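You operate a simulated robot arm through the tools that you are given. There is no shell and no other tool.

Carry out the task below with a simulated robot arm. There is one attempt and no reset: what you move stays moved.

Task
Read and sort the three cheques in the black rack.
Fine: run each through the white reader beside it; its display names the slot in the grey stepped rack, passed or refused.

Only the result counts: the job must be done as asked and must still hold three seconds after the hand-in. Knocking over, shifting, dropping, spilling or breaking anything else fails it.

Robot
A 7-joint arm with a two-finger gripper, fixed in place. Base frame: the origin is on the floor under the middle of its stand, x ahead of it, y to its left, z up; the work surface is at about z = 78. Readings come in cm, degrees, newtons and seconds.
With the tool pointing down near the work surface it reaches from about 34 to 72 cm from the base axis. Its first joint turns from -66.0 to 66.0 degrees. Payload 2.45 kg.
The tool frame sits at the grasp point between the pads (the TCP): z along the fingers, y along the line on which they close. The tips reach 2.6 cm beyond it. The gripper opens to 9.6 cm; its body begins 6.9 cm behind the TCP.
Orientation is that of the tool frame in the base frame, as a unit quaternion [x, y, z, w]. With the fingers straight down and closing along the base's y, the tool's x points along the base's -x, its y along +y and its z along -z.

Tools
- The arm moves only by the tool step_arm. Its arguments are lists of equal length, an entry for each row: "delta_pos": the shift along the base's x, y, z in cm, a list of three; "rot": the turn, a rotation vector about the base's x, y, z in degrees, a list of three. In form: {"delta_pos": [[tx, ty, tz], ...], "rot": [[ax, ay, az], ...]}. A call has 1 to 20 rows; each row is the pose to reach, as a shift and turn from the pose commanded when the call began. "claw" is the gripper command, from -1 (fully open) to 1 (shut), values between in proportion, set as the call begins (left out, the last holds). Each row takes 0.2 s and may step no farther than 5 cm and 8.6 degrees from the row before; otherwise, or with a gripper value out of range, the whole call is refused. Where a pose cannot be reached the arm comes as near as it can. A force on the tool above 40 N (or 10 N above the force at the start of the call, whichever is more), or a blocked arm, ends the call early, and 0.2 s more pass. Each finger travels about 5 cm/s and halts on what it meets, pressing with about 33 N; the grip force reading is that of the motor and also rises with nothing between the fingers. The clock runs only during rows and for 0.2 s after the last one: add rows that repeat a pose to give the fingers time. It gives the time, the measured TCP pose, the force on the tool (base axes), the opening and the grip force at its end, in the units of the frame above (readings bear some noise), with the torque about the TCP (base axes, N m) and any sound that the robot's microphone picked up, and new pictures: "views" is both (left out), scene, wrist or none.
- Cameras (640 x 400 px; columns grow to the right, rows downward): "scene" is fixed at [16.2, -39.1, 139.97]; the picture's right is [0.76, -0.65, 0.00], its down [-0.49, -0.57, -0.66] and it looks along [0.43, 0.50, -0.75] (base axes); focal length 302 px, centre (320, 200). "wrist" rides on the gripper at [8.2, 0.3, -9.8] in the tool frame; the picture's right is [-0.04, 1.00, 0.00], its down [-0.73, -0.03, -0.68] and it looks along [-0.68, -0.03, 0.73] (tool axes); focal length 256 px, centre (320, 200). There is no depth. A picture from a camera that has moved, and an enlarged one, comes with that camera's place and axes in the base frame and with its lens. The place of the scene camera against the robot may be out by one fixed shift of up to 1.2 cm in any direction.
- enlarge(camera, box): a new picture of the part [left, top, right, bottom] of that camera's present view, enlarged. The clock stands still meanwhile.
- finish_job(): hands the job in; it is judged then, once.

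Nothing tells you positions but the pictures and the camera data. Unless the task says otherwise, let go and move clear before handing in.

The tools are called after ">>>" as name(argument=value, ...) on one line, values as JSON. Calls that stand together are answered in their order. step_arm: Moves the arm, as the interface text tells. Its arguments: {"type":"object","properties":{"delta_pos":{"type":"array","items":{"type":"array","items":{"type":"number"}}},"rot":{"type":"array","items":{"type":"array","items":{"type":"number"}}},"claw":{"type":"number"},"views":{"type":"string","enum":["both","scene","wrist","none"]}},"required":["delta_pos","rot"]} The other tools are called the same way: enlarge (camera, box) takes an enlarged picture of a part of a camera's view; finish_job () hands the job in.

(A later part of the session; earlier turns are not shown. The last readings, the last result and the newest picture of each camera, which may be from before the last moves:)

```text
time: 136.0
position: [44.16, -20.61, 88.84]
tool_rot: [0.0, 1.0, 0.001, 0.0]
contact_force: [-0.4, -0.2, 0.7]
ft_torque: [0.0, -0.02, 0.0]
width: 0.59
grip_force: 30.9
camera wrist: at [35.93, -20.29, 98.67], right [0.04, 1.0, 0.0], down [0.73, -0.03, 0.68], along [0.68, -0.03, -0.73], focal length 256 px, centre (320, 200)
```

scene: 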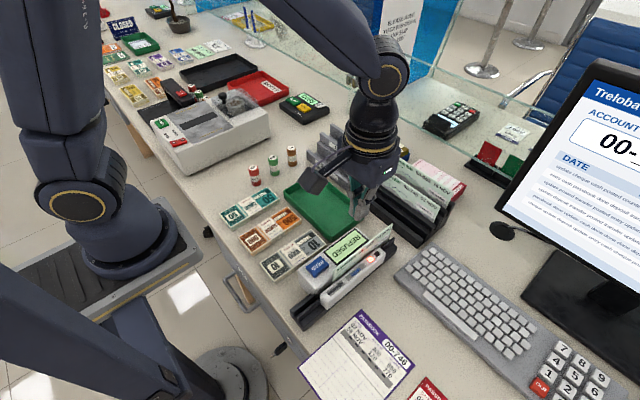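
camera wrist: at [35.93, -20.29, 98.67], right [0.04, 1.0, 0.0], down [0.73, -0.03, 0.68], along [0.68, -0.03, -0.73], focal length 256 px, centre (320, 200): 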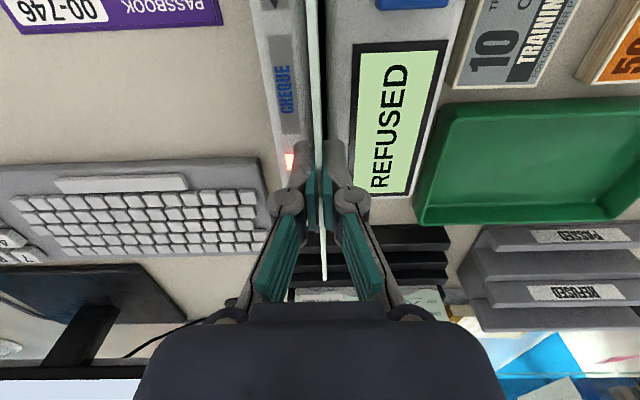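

Gripped. I'll lift it, turn it to yaw -90° so its face looks toward the robot, and carry it above the grey rack.

>>> step_arm(delta_pos=[[0, 0, 3], [0, 0, 7], [0, 0, 11], [1, 1, 14], [3, 3.4, 15], [5, 5.8, 15], [7, 8.2, 15], [9, 10.6, 15], [11, 13, 15], [13, 15.4, 15], [15, 17.8, 15], [17, 20.2, 15], [19, 22.6, 15], [21, 25, 15], [22.5, 27, 15], [23.5, 28.5, 15], [23.5, 28.5, 15], [23.5, 28.5, 15]], rot=[[0, 0, 0], [0, 0, 0], [0, 0, 0], [0, 0, -4], [0, 0, -11], [0, 0, -18], [0, 0, -25], [0, 0, -32], [0, 0, -39], [0, 0, -46], [0, 0, -53], [0, 0, -60], [0, 0, -67], [0, 0, -74], [0, 0, -81], [0, 0, -88], [0, 0, -90], [0, 0, -90]])

>>> enlarge(camera="wrist", box=[240, 0, 440, 160])

>>> enlarge(camera="scene", box=[290, 80, 430, 200])

```text
time: 139.8
position: [67.39, 8.08, 103.95]
tool_rot: [0.707, 0.708, 0.0, -0.001]
contact_force: [0.6, -0.1, 0.4]
ft_torque: [0.01, -0.03, 0.02]
width: 0.62
grip_force: 30.3
camera wrist: at [67.83, 16.27, 113.75], right [1.0, -0.04, 0.0], down [-0.03, -0.73, 0.68], along [-0.03, -0.68, -0.73], focal length 256 px, centre (320, 200)
```

scene: 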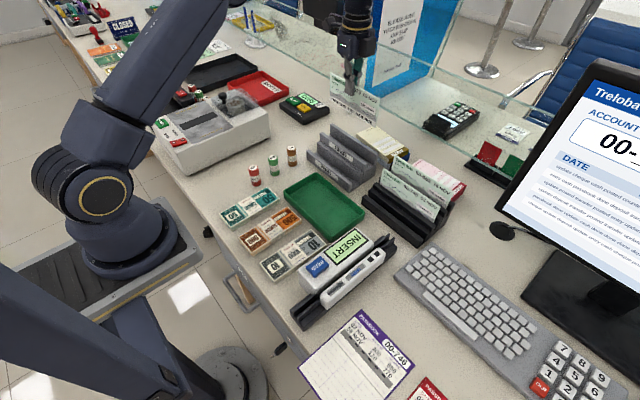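
wrist: 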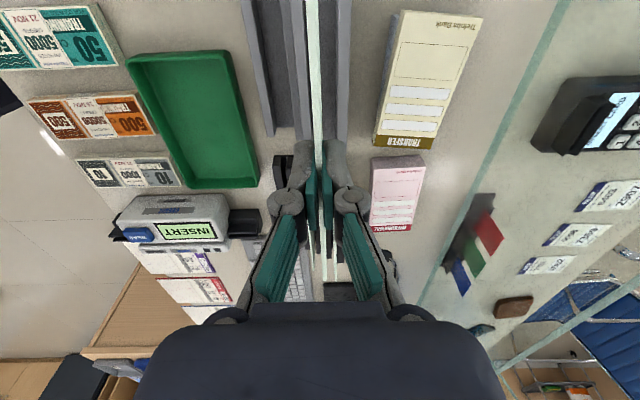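

```text
2.50 times, centred on (340, 80) of wrist
camera zoom: at [67.83, 16.27, 113.75], right [1.0, -0.04, 0.0], down [-0.03, -0.73, 0.68], along [-0.03, -0.68, -0.73], focal length 640 px, centre (270, 500)
```

zoom: 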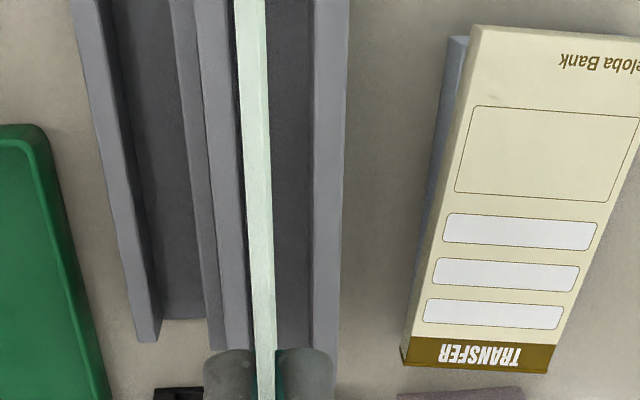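

```text
3.33 times, centred on (360, 140) of scene
camera zoom: at [16.2, -39.1, 139.97], right [0.76, -0.65, 0.0], down [-0.49, -0.57, -0.66], along [0.43, 0.5, -0.75], focal length 1007 px, centre (187, 400)
```

zoom: 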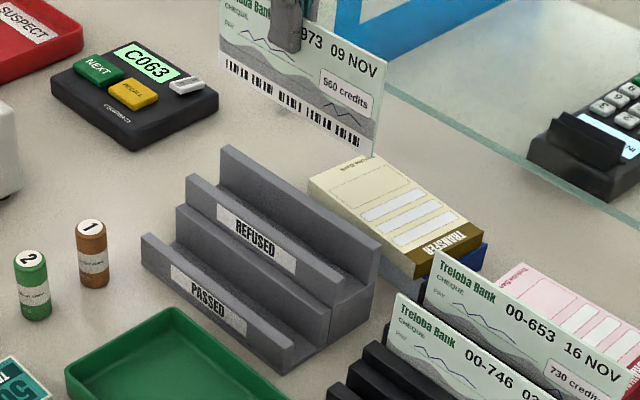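

I'm above the grey rack. I measure PASSED channel ≈ x 60.8 to 63.8 and REFUSED channel ≈ x 66.2 to 69.1, both y -1.4 to 17.3. I'll lower the cheque toward the REFUSED channel and check.

>>> step_arm(delta_pos=[[-0.3, 0, -2], [-0.3, 0, -4], [-0.3, 0, -6], [-0.3, 0, -8], [-0.3, 0, -9], [-0.3, 0, -9], [-0.3, 0, -9]], rot=[[0, 0, 0], [0, 0, 0], [0, 0, 0], [0, 0, 0], [0, 0, 0], [0, 0, 0], [0, 0, 0]])

>>> enlarge(camera="wrist", box=[220, 0, 420, 160])

>>> enlarge(camera="scene", box=[300, 90, 410, 200])

```text
time: 141.4
position: [67.07, 8.05, 95.1]
tool_rot: [0.707, 0.707, 0.001, -0.001]
contact_force: [1.0, 0.4, 0.0]
ft_torque: [-0.01, 0.02, 0.03]
width: 0.6
grip_force: 30.8
camera wrist: at [67.41, 16.21, 104.84], right [1.0, -0.04, 0.0], down [-0.03, -0.73, 0.68], along [-0.03, -0.68, -0.73], focal length 256 px, centre (320, 200)
```

scene: 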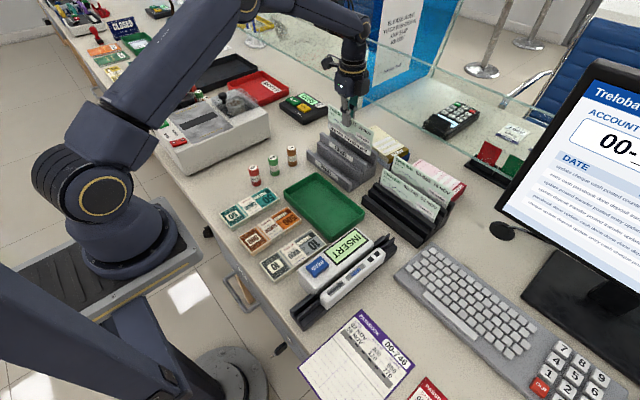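
wrist: 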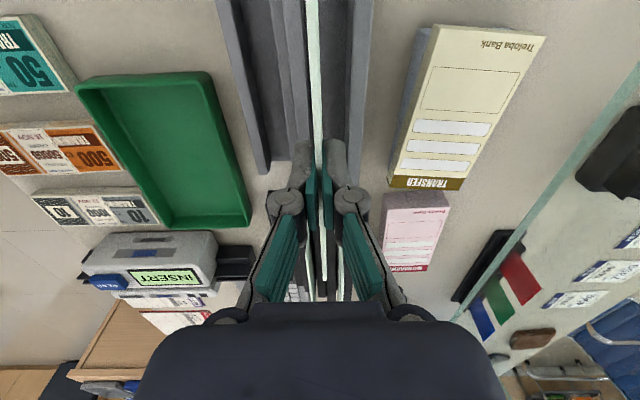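

```text
2.50 times, centred on (320, 80) of wrist
camera zoom: at [67.41, 16.21, 104.84], right [1.0, -0.04, 0.0], down [-0.03, -0.73, 0.68], along [-0.03, -0.68, -0.73], focal length 640 px, centre (320, 500)
```

zoom: 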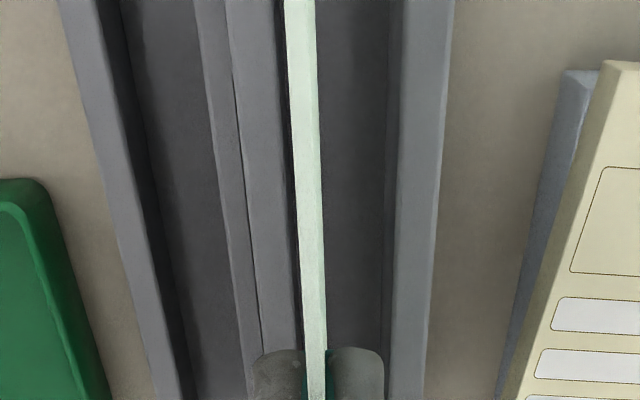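

```text
3.64 times, centred on (355, 145) of scene
camera zoom: at [16.2, -39.1, 139.97], right [0.76, -0.65, 0.0], down [-0.49, -0.57, -0.66], along [0.43, 0.5, -0.75], focal length 1098 px, centre (193, 400)
```

zoom: 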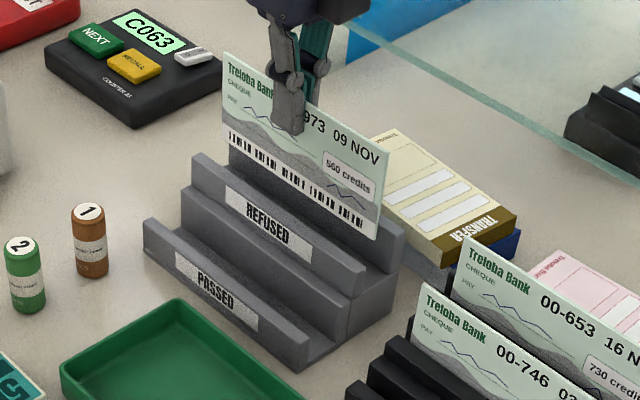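

The cheque is inside the mouth of the REFUSED channel with clearance on both sides. I'll lower it toward the floor gradually.

>>> step_arm(delta_pos=[[0, 0, -1.5], [0, 0, -3], [0, 0, -4], [0, 0, -4.4], [0, 0, -4.7], [0, 0, -5.0]], rot=[[0, 0, 0], [0, 0, 0], [0, 0, 0], [0, 0, 0], [0, 0, 0], [0, 0, 0]])

>>> enlarge(camera="wrist", box=[240, 40, 400, 200])

>>> enlarge(camera="scene", box=[300, 100, 410, 200])

```text
time: 142.8
position: [67.49, 7.97, 90.32]
tool_rot: [0.707, 0.707, 0.004, 0.003]
contact_force: [-5.8, 0.8, 36.9]
ft_torque: [-0.02, 0.49, -0.02]
width: 0.6
grip_force: 30.7
camera wrist: at [67.75, 16.16, 100.17], right [1.0, -0.04, 0.01], down [-0.03, -0.73, 0.68], along [-0.02, -0.68, -0.74], focal length 256 px, centre (320, 200)
```

scene: 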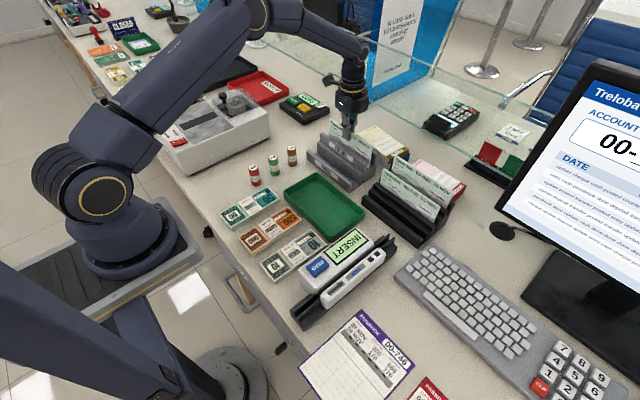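
wrist: 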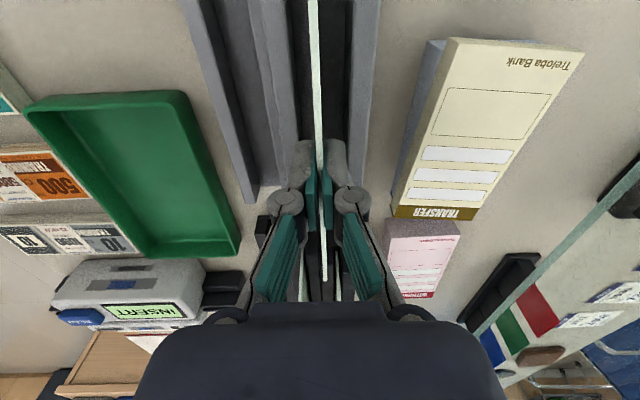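

```text
2.50 times, centred on (320, 120) of wrist
camera zoom: at [67.75, 16.16, 100.17], right [1.0, -0.04, 0.01], down [-0.03, -0.73, 0.68], along [-0.02, -0.68, -0.74], focal length 640 px, centre (320, 400)
```

zoom: 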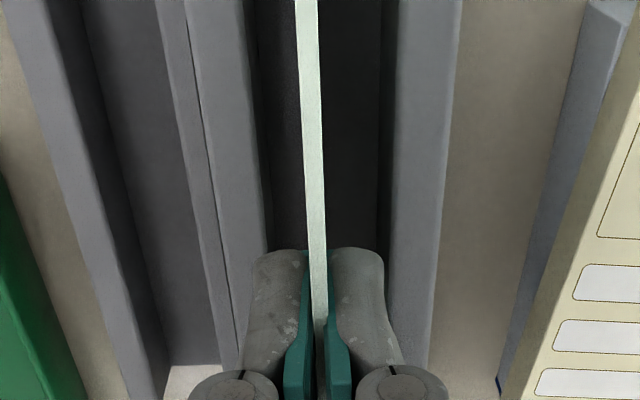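

```text
4.00 times, centred on (355, 150) of scene
camera zoom: at [16.11, -39.11, 139.98], right [0.76, -0.65, 0.0], down [-0.49, -0.57, -0.66], along [0.43, 0.5, -0.75], focal length 1208 px, centre (180, 400)
```

zoom: 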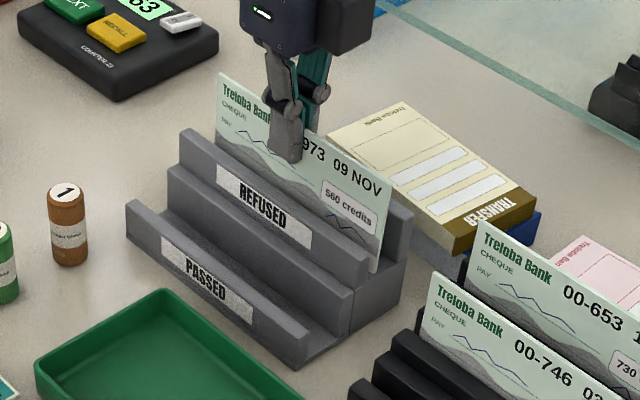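

The cheque is resting on the REFUSED channel floor (contact at TCP z ≈ 90.2). I'll ease up, then loosen slightly and regrip higher so the fingers clear the back wall.

>>> step_arm(delta_pos=[[0, 0, 0.3], [0, 0, 0.3]], rot=[[0, 0, 0], [0, 0, 0]], views="none")

```text
time: 143.4
position: [67.28, 7.98, 90.35]
tool_rot: [0.707, 0.707, 0.0, 0.001]
contact_force: [0.2, 1.6, 23.5]
ft_torque: [0.24, -0.05, -0.03]
width: 0.6
grip_force: 30.5
```

>>> step_arm(delta_pos=[[0, 0, 0.1], [0, 0, 0.1]], rot=[[0, 0, 0], [0, 0, 0]], views="none")

```text
time: 144.0
position: [67.17, 7.96, 90.26]
tool_rot: [0.707, 0.707, -0.001, 0.0]
contact_force: [1.6, 1.0, 18.4]
ft_torque: [0.18, -0.19, 0.01]
width: 0.59
grip_force: 30.5
```

>>> step_arm(delta_pos=[[0, 0, 0.08], [0, 0, 0.08]], rot=[[0, 0, 0], [0, 0, 0]], views="none")

```text
time: 144.6
position: [67.18, 7.98, 90.33]
tool_rot: [0.707, 0.707, 0.0, 0.0]
contact_force: [1.8, 0.4, 8.5]
ft_torque: [0.08, -0.17, -0.02]
width: 0.6
grip_force: 30.3
```

>>> step_arm(delta_pos=[[0, 0, 0], [0, 0, 0], [0, 0, 0.5], [0, 0, 1.0], [0, 0, 1.4], [0, 0, 1.4]], rot=[[0, 0, 0], [0, 0, 0], [0, 0, 0], [0, 0, 0], [0, 0, 0], [0, 0, 0]], claw=0.75, views="wrist")

>>> enlarge(camera="wrist", box=[240, 40, 400, 200])

>>> enlarge(camera="scene", box=[300, 100, 410, 200])

```text
time: 146.0
position: [67.36, 8.05, 91.86]
tool_rot: [0.707, 0.707, 0.001, 0.0]
contact_force: [-0.4, 0.0, 0.3]
ft_torque: [0.0, -0.03, -0.01]
width: 1.18
grip_force: 0.1
camera wrist: at [67.63, 16.16, 101.63], right [1.0, -0.04, 0.0], down [-0.03, -0.73, 0.68], along [-0.03, -0.68, -0.73], focal length 256 px, centre (320, 200)
```

wrist: 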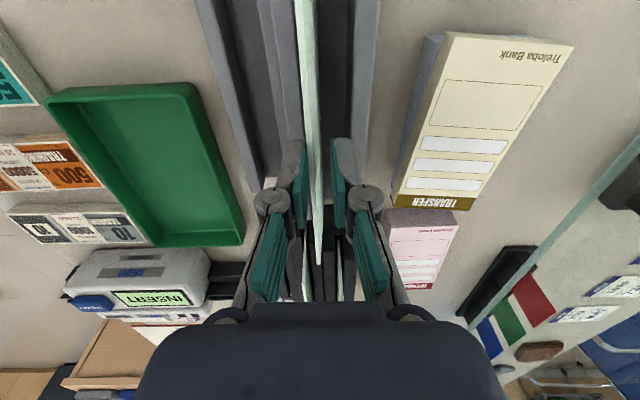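

```text
2.50 times, centred on (320, 120) of wrist
camera zoom: at [67.63, 16.16, 101.63], right [1.0, -0.04, 0.0], down [-0.03, -0.73, 0.68], along [-0.03, -0.68, -0.73], focal length 640 px, centre (320, 400)
```

zoom: 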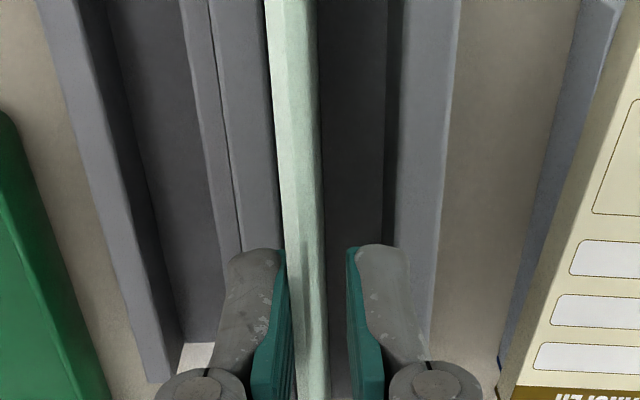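

```text
4.00 times, centred on (355, 150) of scene
camera zoom: at [16.2, -39.1, 139.97], right [0.76, -0.65, 0.0], down [-0.49, -0.57, -0.66], along [0.43, 0.5, -0.75], focal length 1208 px, centre (180, 400)
```

zoom: 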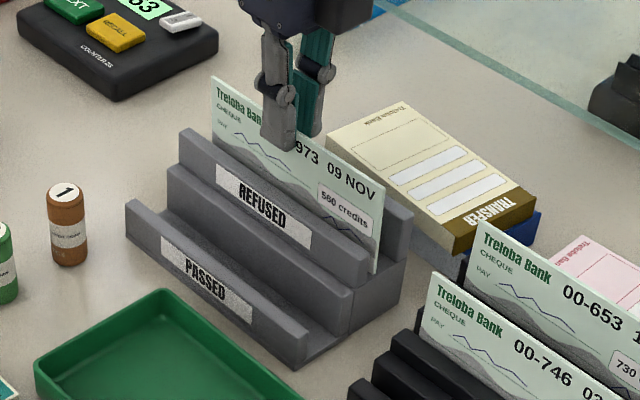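

The cheque leans lightly on the front finger, still enclosed. I'll close again at this higher grip.

>>> step_arm(delta_pos=[[0, 0, 0], [0, 0, 0], [0, 0, 0], [0, 0, 0]], rot=[[0, 0, 0], [0, 0, 0], [0, 0, 0], [0, 0, 0]], claw=1, views="wrist")

>>> enlarge(camera="wrist", box=[240, 40, 400, 200])

```text
time: 147.0
position: [67.32, 7.97, 91.78]
tool_rot: [0.707, 0.707, 0.001, 0.0]
contact_force: [0.0, 0.8, 0.8]
ft_torque: [-0.01, 0.02, 0.02]
width: 0.59
grip_force: 31.1
camera wrist: at [67.62, 16.17, 101.61], right [1.0, -0.04, 0.0], down [-0.03, -0.73, 0.68], along [-0.03, -0.68, -0.73], focal length 256 px, centre (320, 200)
```

wrist: 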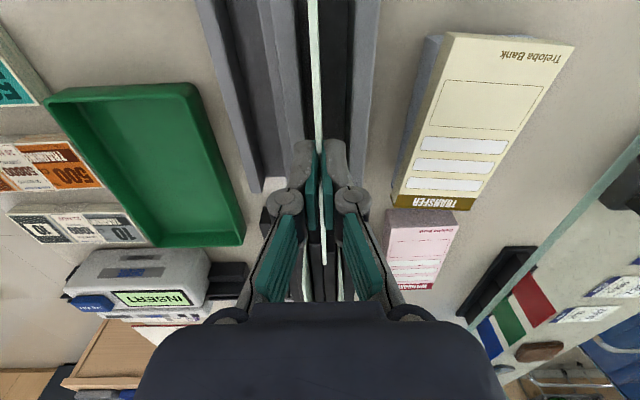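

```text
2.50 times, centred on (320, 120) of wrist
camera zoom: at [67.62, 16.17, 101.61], right [1.0, -0.04, 0.0], down [-0.03, -0.73, 0.68], along [-0.03, -0.68, -0.73], focal length 640 px, centre (320, 400)
```

zoom: 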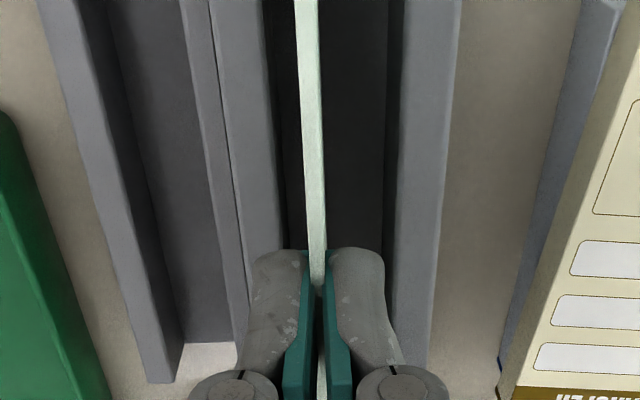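

The higher grip is set, with the fingertips above the back wall. I'll lift slightly, shift back toward the rear wall with a 3° backward lean, and set it down.

>>> step_arm(delta_pos=[[0, 0, 0.3], [0.5, 0, 0.3], [1.0, 0, 0.3], [1.45, 0, 0.3], [1.45, 0, 0.3], [1.45, 0, 0.15], [1.45, 0, 0.03], [1.45, 0, 0.03]], rot=[[0, 0, 0], [0, 1, 0], [0, 2, 0], [0, 3, 0], [0, 3, 0], [0, 3, 0], [0, 3, 0], [0, 3, 0]])

>>> enlarge(camera="wrist", box=[240, 40, 400, 200])

>>> enlarge(camera="scene", box=[300, 100, 410, 200])

```text
time: 148.8
position: [68.66, 7.92, 91.76]
tool_rot: [0.706, 0.708, -0.018, -0.018]
contact_force: [0.5, 0.2, 3.9]
ft_torque: [-0.03, 0.0, -0.01]
width: 0.59
grip_force: 30.7
camera wrist: at [69.59, 16.07, 101.55], right [1.0, -0.04, -0.05], down [0.01, -0.73, 0.68], along [-0.06, -0.68, -0.73], focal length 256 px, centre (320, 200)
```

scene: 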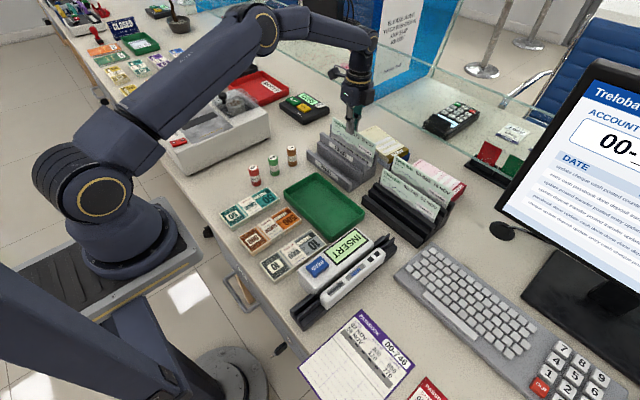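
wrist: 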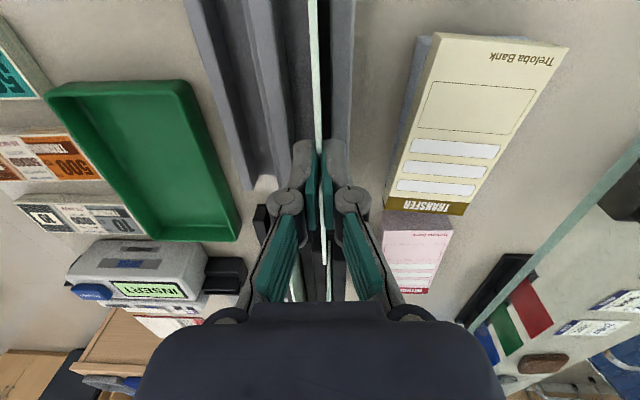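

```text
2.50 times, centred on (320, 120) of wrist
camera zoom: at [69.59, 16.07, 101.55], right [1.0, -0.04, -0.05], down [0.01, -0.73, 0.68], along [-0.06, -0.68, -0.73], focal length 640 px, centre (320, 400)
```

zoom: 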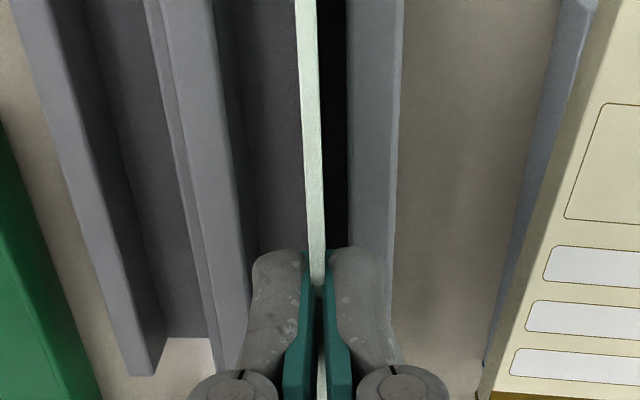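

```text
4.00 times, centred on (355, 150) of scene
camera zoom: at [16.19, -39.1, 139.98], right [0.76, -0.65, 0.0], down [-0.49, -0.57, -0.66], along [0.43, 0.5, -0.75], focal length 1208 px, centre (180, 400)
```

zoom: 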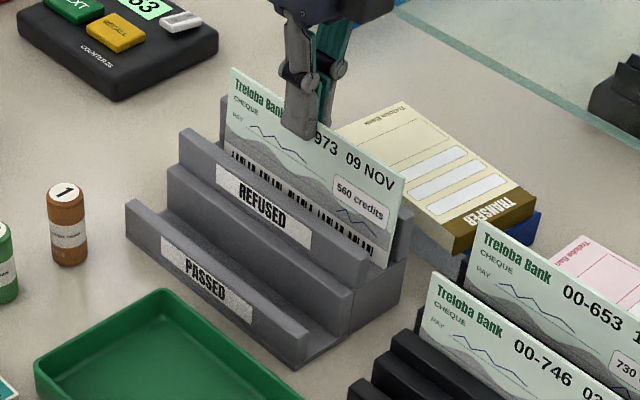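

The cheque stands on the channel floor near the rear wall, leaning slightly back. Releasing and raising straight up.

>>> step_arm(delta_pos=[[0, 0, 0], [0, 0, 0], [0, 0, 0], [0, 0, 0.7], [0, 0, 1.4], [0, 0, 2.1], [0, 0, 3.5], [0, 0, 5], [0, 0, 7], [0, 0, 9]], rot=[[0, 0, 0], [0, 0, 0], [0, 0, 0], [0, 0, 0], [0, 0, 0], [0, 0, 0], [0, 0, 0], [0, 0, 0], [0, 0, 0], [0, 0, 0]], claw=0.6)

>>> enlarge(camera="scene", box=[300, 100, 410, 200])

>>> enlarge(camera="wrist", box=[220, 0, 420, 180])

```text
time: 151.0
position: [68.88, 8.0, 100.7]
tool_rot: [0.707, 0.707, -0.019, -0.018]
contact_force: [-0.4, -0.2, -0.5]
ft_torque: [-0.02, -0.03, 0.0]
width: 1.93
grip_force: 0.0
camera wrist: at [69.63, 16.15, 110.51], right [1.0, -0.04, -0.05], down [0.01, -0.73, 0.68], along [-0.07, -0.68, -0.73], focal length 256 px, centre (320, 200)
```

scene: 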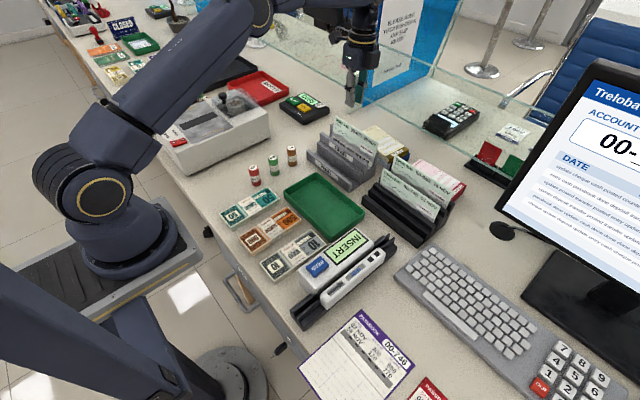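
wrist: 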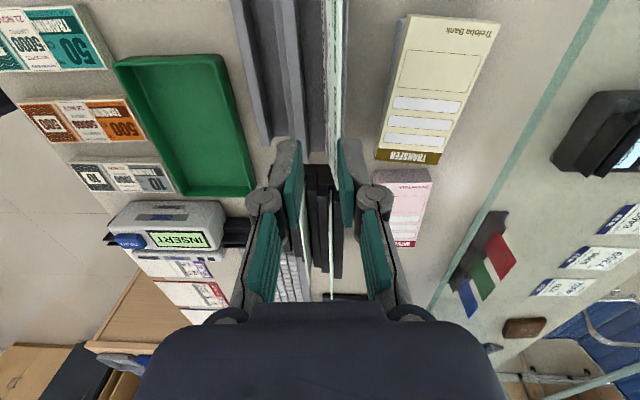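

```text
4.00 times, centred on (355, 150) of scene
camera zoom: at [16.2, -39.1, 139.97], right [0.76, -0.65, 0.0], down [-0.49, -0.57, -0.66], along [0.43, 0.5, -0.75], focal length 1208 px, centre (180, 400)
```

zoom: 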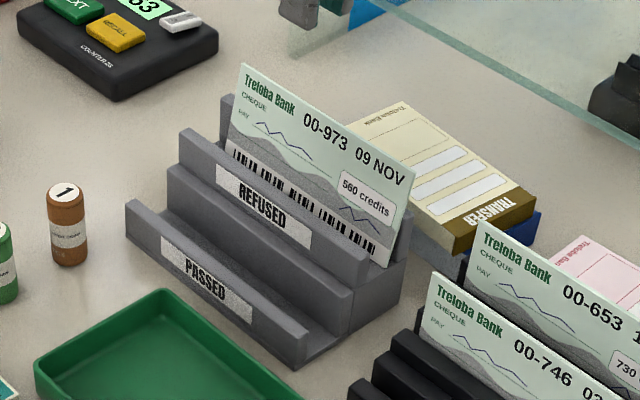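

```text
2.22 times, centred on (320, 90) of wrist
camera zoom: at [69.63, 16.15, 110.51], right [1.0, -0.04, -0.05], down [0.01, -0.73, 0.68], along [-0.07, -0.68, -0.73], focal length 569 px, centre (320, 444)
```

zoom: 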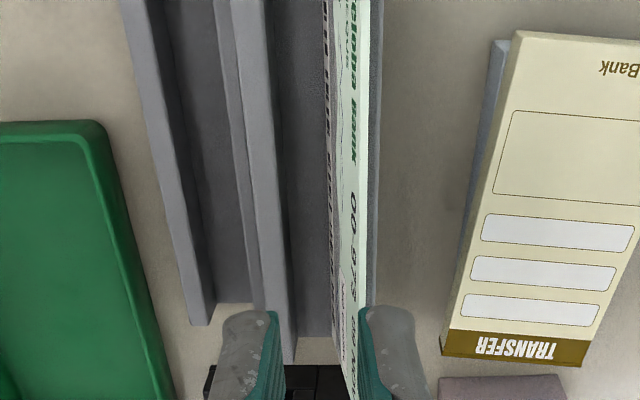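

Cheque 00-973 is standing in REFUSED. Next is 00-746: I'll untilt and move over the black rack at yaw -90°, aiming near its right part so it will be gripped toward its leading end in the reader.

>>> step_arm(delta_pos=[[-0.5, -3, 1], [-1, -6, 2], [-1.5, -10, 2.2], [-2, -14, 2.2], [-2.5, -18, 2.2], [-3, -22, 2.2], [-3.5, -26, 2.2], [-3.55, -29, 2.2], [-3.55, -30.05, 2.2], [-3.55, -30.05, 2.2], [-3.55, -30.05, 2.2]], rot=[[0, -1, 0], [0, -2, 0], [0, -3, 0], [0, -3, 0], [0, -3, 0], [0, -3, 0], [0, -3, 0], [0, -3, 0], [0, -3, 0], [0, -3, 0], [0, -3, 0]], claw=0.6)

>>> enlarge(camera="wrist", box=[220, 0, 420, 180])

```text
time: 153.4
position: [64.9, -22.24, 103.12]
tool_rot: [0.706, 0.708, 0.0, 0.0]
contact_force: [0.0, -0.9, 0.2]
ft_torque: [-0.04, -0.01, -0.03]
width: 1.91
grip_force: 0.0
camera wrist: at [65.26, -14.03, 112.93], right [1.0, -0.04, 0.0], down [-0.03, -0.73, 0.68], along [-0.03, -0.68, -0.73], focal length 256 px, centre (320, 200)
```

scene: 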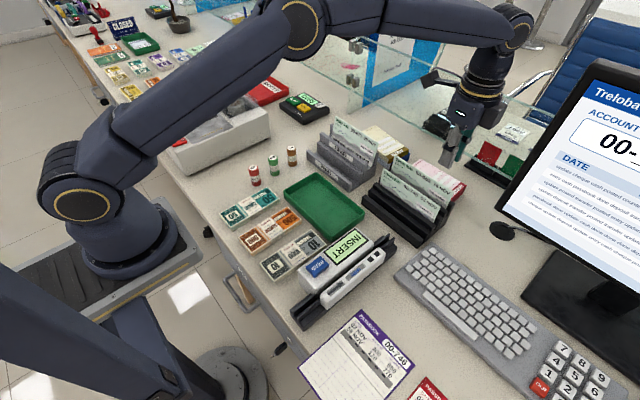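
wrist: 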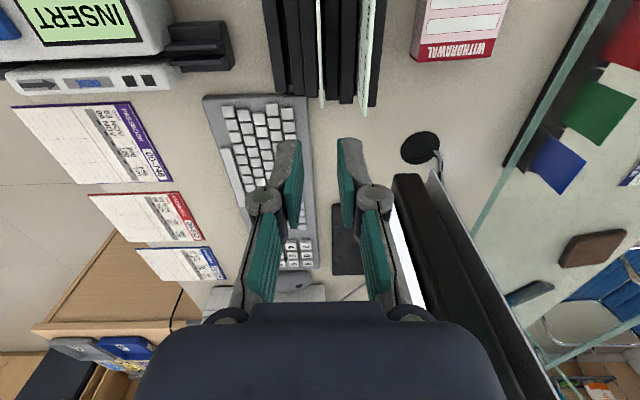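

```text
2.22 times, centred on (320, 90) of wrist
camera zoom: at [65.26, -14.03, 112.93], right [1.0, -0.04, 0.0], down [-0.03, -0.73, 0.68], along [-0.03, -0.68, -0.73], focal length 569 px, centre (320, 444)
```

zoom: 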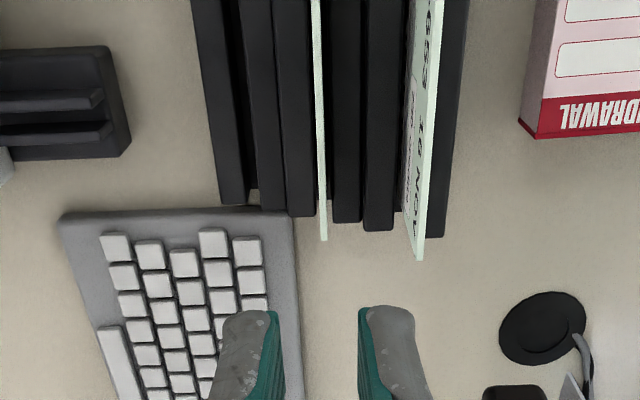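

Cheque 00-746 is at x ≈ 65.1. I'll move over its centre (y ≈ -16) and descend to just above it.

>>> step_arm(delta_pos=[[0, 2, 0], [0, 4, 0], [0, 6, 0], [0, 6, -2], [0, 6, -5], [0, 6, -7.5], [0, 6, -9.5], [0, 6, -9.5], [0, 6, -9.5]], rot=[[0, 0, 0], [0, 0, 0], [0, 0, 0], [0, 0, 0], [0, 0, 0], [0, 0, 0], [0, 0, 0], [0, 0, 0], [0, 0, 0]], claw=0.69)

>>> enlarge(camera="wrist", box=[220, 60, 420, 230])

>>> enlarge(camera="scene", box=[370, 120, 470, 220])

```text
time: 155.4
position: [65.05, -15.99, 93.62]
tool_rot: [0.707, 0.708, 0.0, 0.001]
contact_force: [-0.6, -0.1, 0.0]
ft_torque: [0.03, -0.01, 0.02]
width: 1.48
grip_force: 0.1
camera wrist: at [65.34, -7.87, 103.41], right [1.0, -0.04, 0.0], down [-0.03, -0.73, 0.68], along [-0.03, -0.68, -0.73], focal length 256 px, centre (320, 200)
```

scene: 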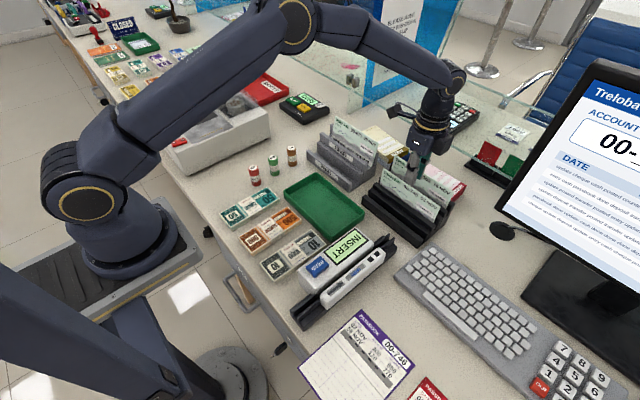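
wrist: 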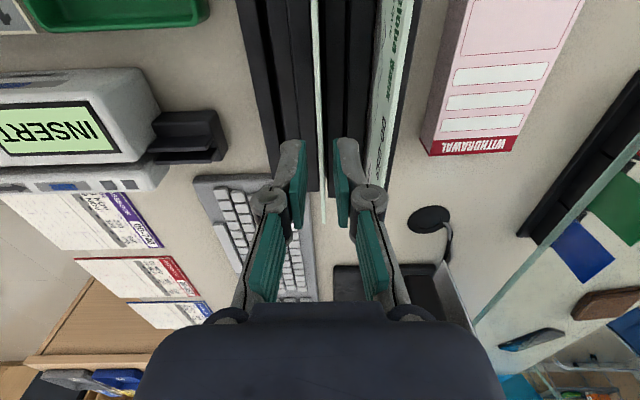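

```text
2.35 times, centred on (320, 145) of wrist
camera zoom: at [65.34, -7.87, 103.41], right [1.0, -0.04, 0.0], down [-0.03, -0.73, 0.68], along [-0.03, -0.68, -0.73], focal length 602 px, centre (320, 329)
```

zoom: 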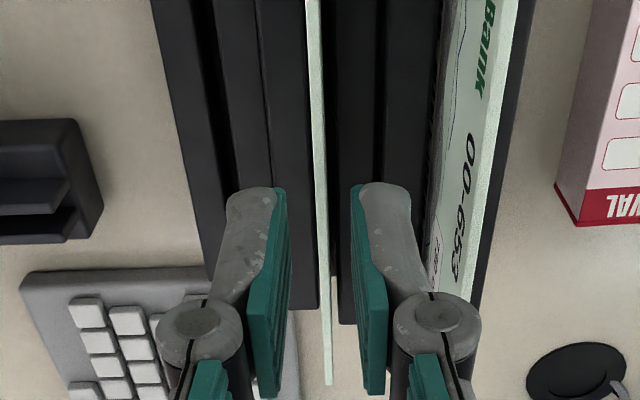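

```text
4.00 times, centred on (420, 170) of scene
camera zoom: at [16.2, -39.1, 139.97], right [0.76, -0.65, 0.0], down [-0.49, -0.57, -0.66], along [0.43, 0.5, -0.75], focal length 1208 px, centre (-80, 320)
```

zoom: 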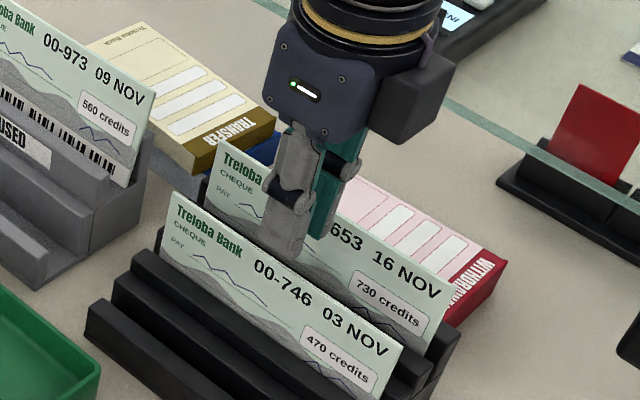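

Aligned. I'll descend to a shallower grip (TCP z ≈ 89.4) and close on 00-746.

>>> step_arm(delta_pos=[[0, 0, -1], [0, 0, -2], [0, 0, -3], [0, 0, -3.7], [0, 0, -4.1], [0, 0, -4.1]], rot=[[0, 0, 0], [0, 0, 0], [0, 0, 0], [0, 0, 0], [0, 0, 0], [0, 0, 0]], views="wrist")

>>> enlarge(camera="wrist", box=[220, 60, 420, 230])

>>> enlarge(camera="scene", box=[370, 120, 470, 220])

```text
time: 156.8
position: [65.2, -16.18, 89.37]
tool_rot: [0.707, 0.707, -0.001, 0.0]
contact_force: [-0.6, -0.3, -0.1]
ft_torque: [0.0, 0.02, -0.03]
width: 1.51
grip_force: 0.0
camera wrist: at [65.47, -7.88, 99.23], right [1.0, -0.04, 0.0], down [-0.03, -0.73, 0.68], along [-0.03, -0.68, -0.73], focal length 256 px, centre (320, 200)
```

wrist: 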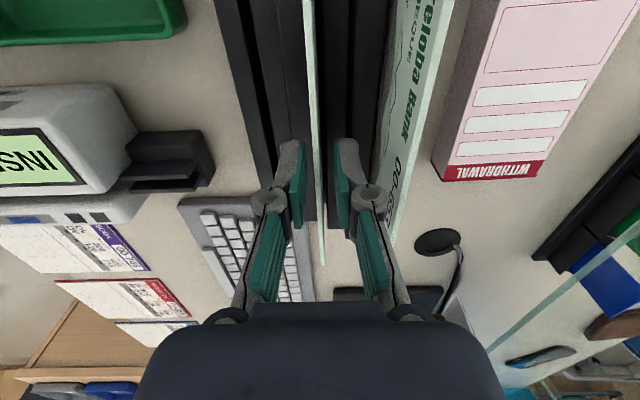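

```text
2.35 times, centred on (320, 145) of wrist
camera zoom: at [65.47, -7.88, 99.23], right [1.0, -0.04, 0.0], down [-0.03, -0.73, 0.68], along [-0.03, -0.68, -0.73], focal length 602 px, centre (320, 329)
```

zoom: 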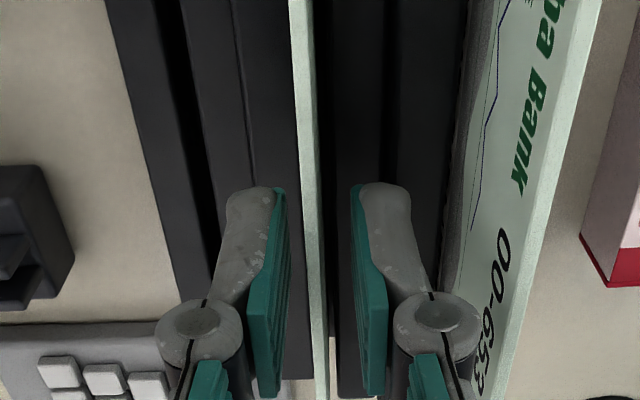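

```text
4.00 times, centred on (420, 170) of scene
camera zoom: at [16.2, -39.1, 139.97], right [0.76, -0.65, 0.0], down [-0.49, -0.57, -0.66], along [0.43, 0.5, -0.75], focal length 1208 px, centre (-80, 320)
```

zoom: 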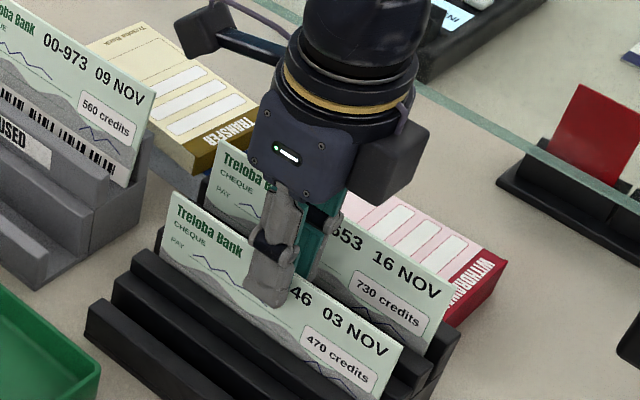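

>>> step_arm(delta_pos=[[0, 0, 0], [0, 0, 0], [0, 0, 0], [0, 0, 0]], rot=[[0, 0, 0], [0, 0, 0], [0, 0, 0], [0, 0, 0]], claw=1, views="none")

>>> step_arm(delta_pos=[[0, 0, 1], [0, 0, 2], [0, 0, 3.5], [0, 0, 5], [0, 0, 7], [0, 0, 9], [0, 0, 11], [0, 0, 13], [0, 0, 13]], rot=[[0, 0, 0], [0, 0, 0], [0, 0, 0], [0, 0, 0], [0, 0, 0], [0, 0, 0], [0, 0, 0], [0, 0, 0], [0, 0, 0]])

```text
time: 157.8
position: [65.23, -16.14, 89.33]
tool_rot: [0.707, 0.707, 0.0, 0.001]
contact_force: [-0.5, 0.3, 0.2]
ft_torque: [-0.04, 0.0, -0.03]
width: 0.6
grip_force: 30.4
```

```text
time: 159.8
position: [65.04, -16.24, 102.42]
tool_rot: [0.707, 0.708, 0.001, 0.001]
contact_force: [-0.1, -0.6, -0.4]
ft_torque: [0.0, 0.02, 0.0]
width: 0.6
grip_force: 30.6
camera wrist: at [65.38, -7.98, 112.27], right [1.0, -0.04, 0.0], down [-0.03, -0.73, 0.68], along [-0.03, -0.68, -0.73], focal length 256 px, centre (320, 200)
```

scene: 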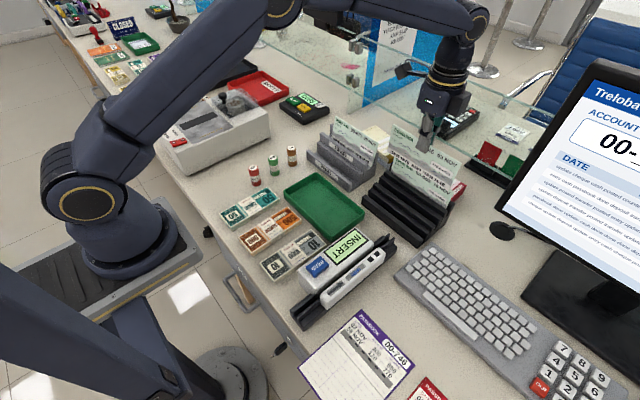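
wrist: 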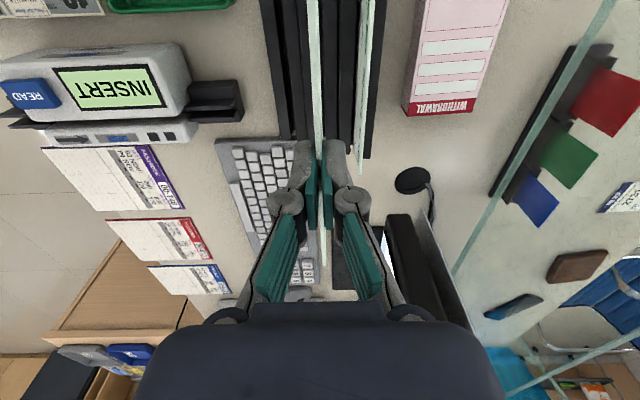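

00-746 is lifted. I'll turn it +90° to lie along the slot and carry it to the reader's entry end (centre x ≈ 33).

>>> step_arm(delta_pos=[[0, 0, 1], [-2, 0, 1.5], [-5, -0.5, 1.5], [-8, -1, 1.5], [-11, -1.5, 1.5], [-14, -2, 1.5], [-17, -2.5, 1.5], [-20, -3, 1.5], [-23, -3.5, 1.5], [-26, -4, 1.5], [-29, -4.3, 1.5], [-31, -4.5, 1.5], [-32, -4.53, 1.5], [-32, -4.53, 1.5], [-32, -4.53, 1.5], [-32, -4.53, 1.5]], rot=[[0, 0, 0], [0, 0, 5], [0, 0, 12], [0, 0, 20], [0, 0, 28], [0, 0, 36], [0, 0, 44], [0, 0, 52], [0, 0, 60], [0, 0, 68], [0, 0, 76], [0, 0, 84], [0, 0, 90], [0, 0, 90], [0, 0, 90], [0, 0, 90]], views="none")

>>> step_arm(delta_pos=[[0, 0, -2], [0, 0, -4], [0, 0, -6], [0, 0, -8], [0, 0, -9.8], [0, 0, -9.8], [0, 0, -9.8]], rot=[[0, 0, 0], [0, 0, 0], [0, 0, 0], [0, 0, 0], [0, 0, 0], [0, 0, 0], [0, 0, 0]])

>>> enlarge(camera="wrist", box=[280, 0, 360, 100])

>>> enlarge(camera="scene", box=[290, 210, 400, 320])

```text
time: 163.2
position: [32.95, -20.46, 103.7]
tool_rot: [-0.001, 1.0, 0.001, -0.001]
contact_force: [0.0, -0.6, 0.1]
ft_torque: [0.0, 0.0, 0.01]
width: 0.62
grip_force: 30.9
```

```text
time: 164.8
position: [32.99, -20.29, 94.24]
tool_rot: [0.0, 1.0, 0.0, 0.0]
contact_force: [-0.2, -0.8, -0.2]
ft_torque: [0.0, 0.0, -0.01]
width: 0.61
grip_force: 31.1
camera wrist: at [24.9, -20.04, 104.02], right [0.04, 1.0, 0.0], down [0.73, -0.03, 0.68], along [0.68, -0.03, -0.73], focal length 256 px, centre (320, 200)
```

scene: 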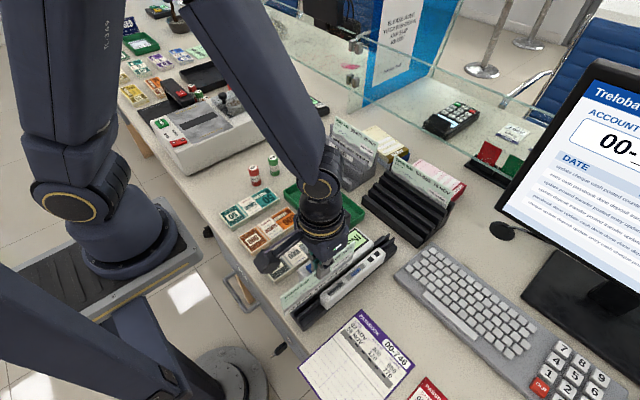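
wrist: 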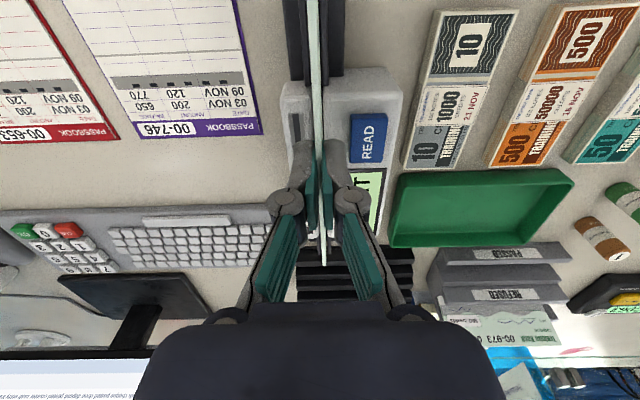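

```text
4.00 times, centred on (320, 50) of wrist
camera zoom: at [24.9, -20.04, 104.02], right [0.04, 1.0, 0.0], down [0.73, -0.03, 0.68], along [0.68, -0.03, -0.73], focal length 1024 px, centre (320, 800)
```

zoom: 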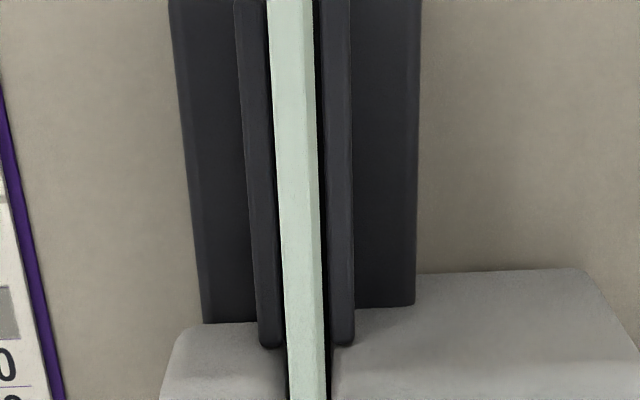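

```text
3.64 times, centred on (345, 265) of scene
camera zoom: at [16.2, -39.1, 139.97], right [0.76, -0.65, 0.0], down [-0.49, -0.57, -0.66], along [0.43, 0.5, -0.75], focal length 1098 px, centre (229, -36)
```

zoom: 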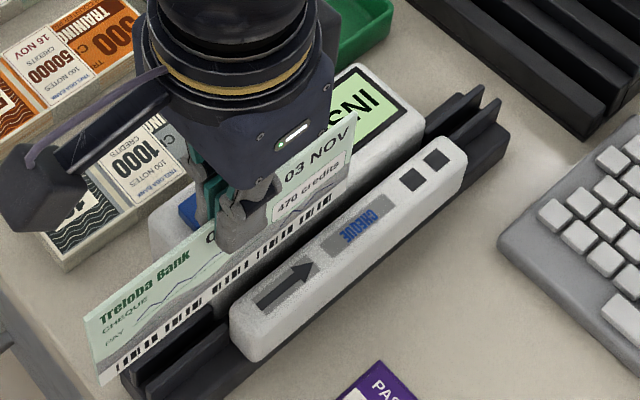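

The cheque needs -0.2 cm in y to sit over the slot. I'll correct and lower it to the floor.

>>> step_arm(delta_pos=[[0, -0.2, 0], [0, -0.2, 0], [0, -0.2, -1], [0, -0.2, -2], [0, -0.2, -3], [0, -0.2, -3.8], [0, -0.2, -4.2], [0, -0.2, -4.2]], rot=[[0, 0, 0], [0, 0, 0], [0, 0, 0], [0, 0, 0], [0, 0, 0], [0, 0, 0], [0, 0, 0], [0, 0, 0]])

>>> enlarge(camera="wrist", box=[280, 0, 360, 120])

>>> enlarge(camera="scene", box=[290, 210, 400, 320])

```text
time: 166.6
position: [33.2, -20.79, 90.05]
tool_rot: [0.0, 1.0, -0.001, 0.0]
contact_force: [-0.1, 0.0, -0.3]
ft_torque: [0.0, 0.0, 0.0]
width: 0.6
grip_force: 30.8
camera wrist: at [25.11, -20.36, 99.82], right [0.04, 1.0, 0.0], down [0.73, -0.03, 0.68], along [0.68, -0.03, -0.73], focal length 256 px, centre (320, 200)
```

scene: 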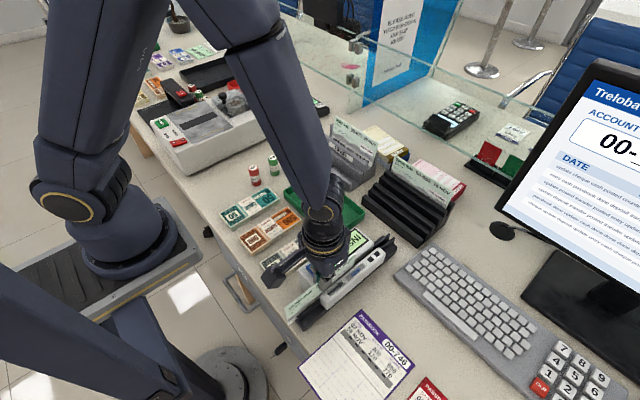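
wrist: 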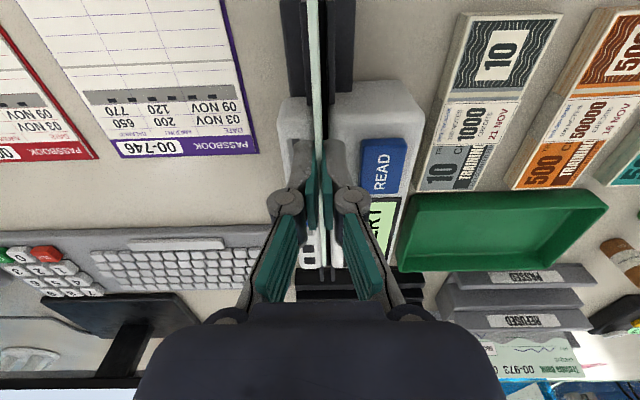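

```text
3.33 times, centred on (320, 60) of wrist
camera zoom: at [25.11, -20.36, 99.82], right [0.04, 1.0, 0.0], down [0.73, -0.03, 0.68], along [0.68, -0.03, -0.73], focal length 853 px, centre (320, 667)
```

zoom: 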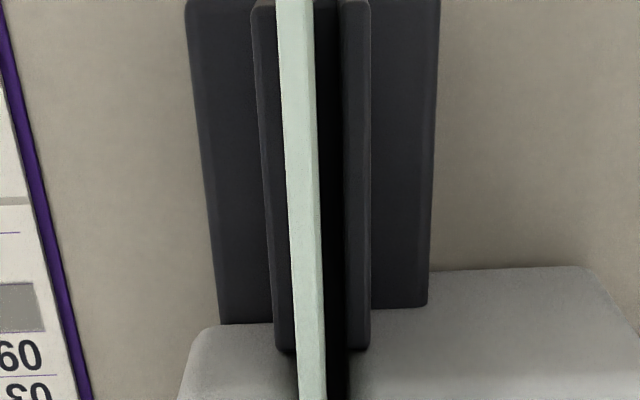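

```text
3.64 times, centred on (345, 265) of scene
camera zoom: at [16.2, -39.1, 139.97], right [0.76, -0.65, 0.0], down [-0.49, -0.57, -0.66], along [0.43, 0.5, -0.75], focal length 1098 px, centre (229, -36)
```

zoom: 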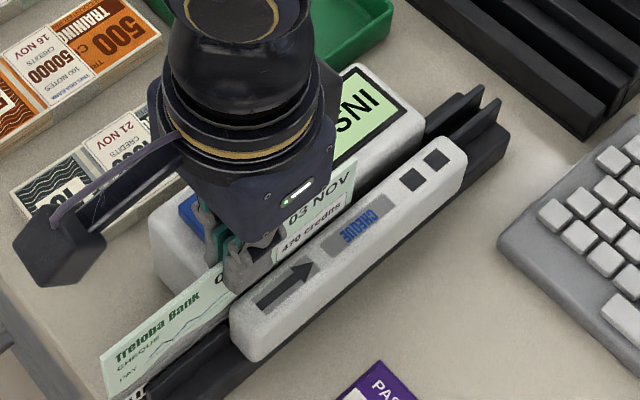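

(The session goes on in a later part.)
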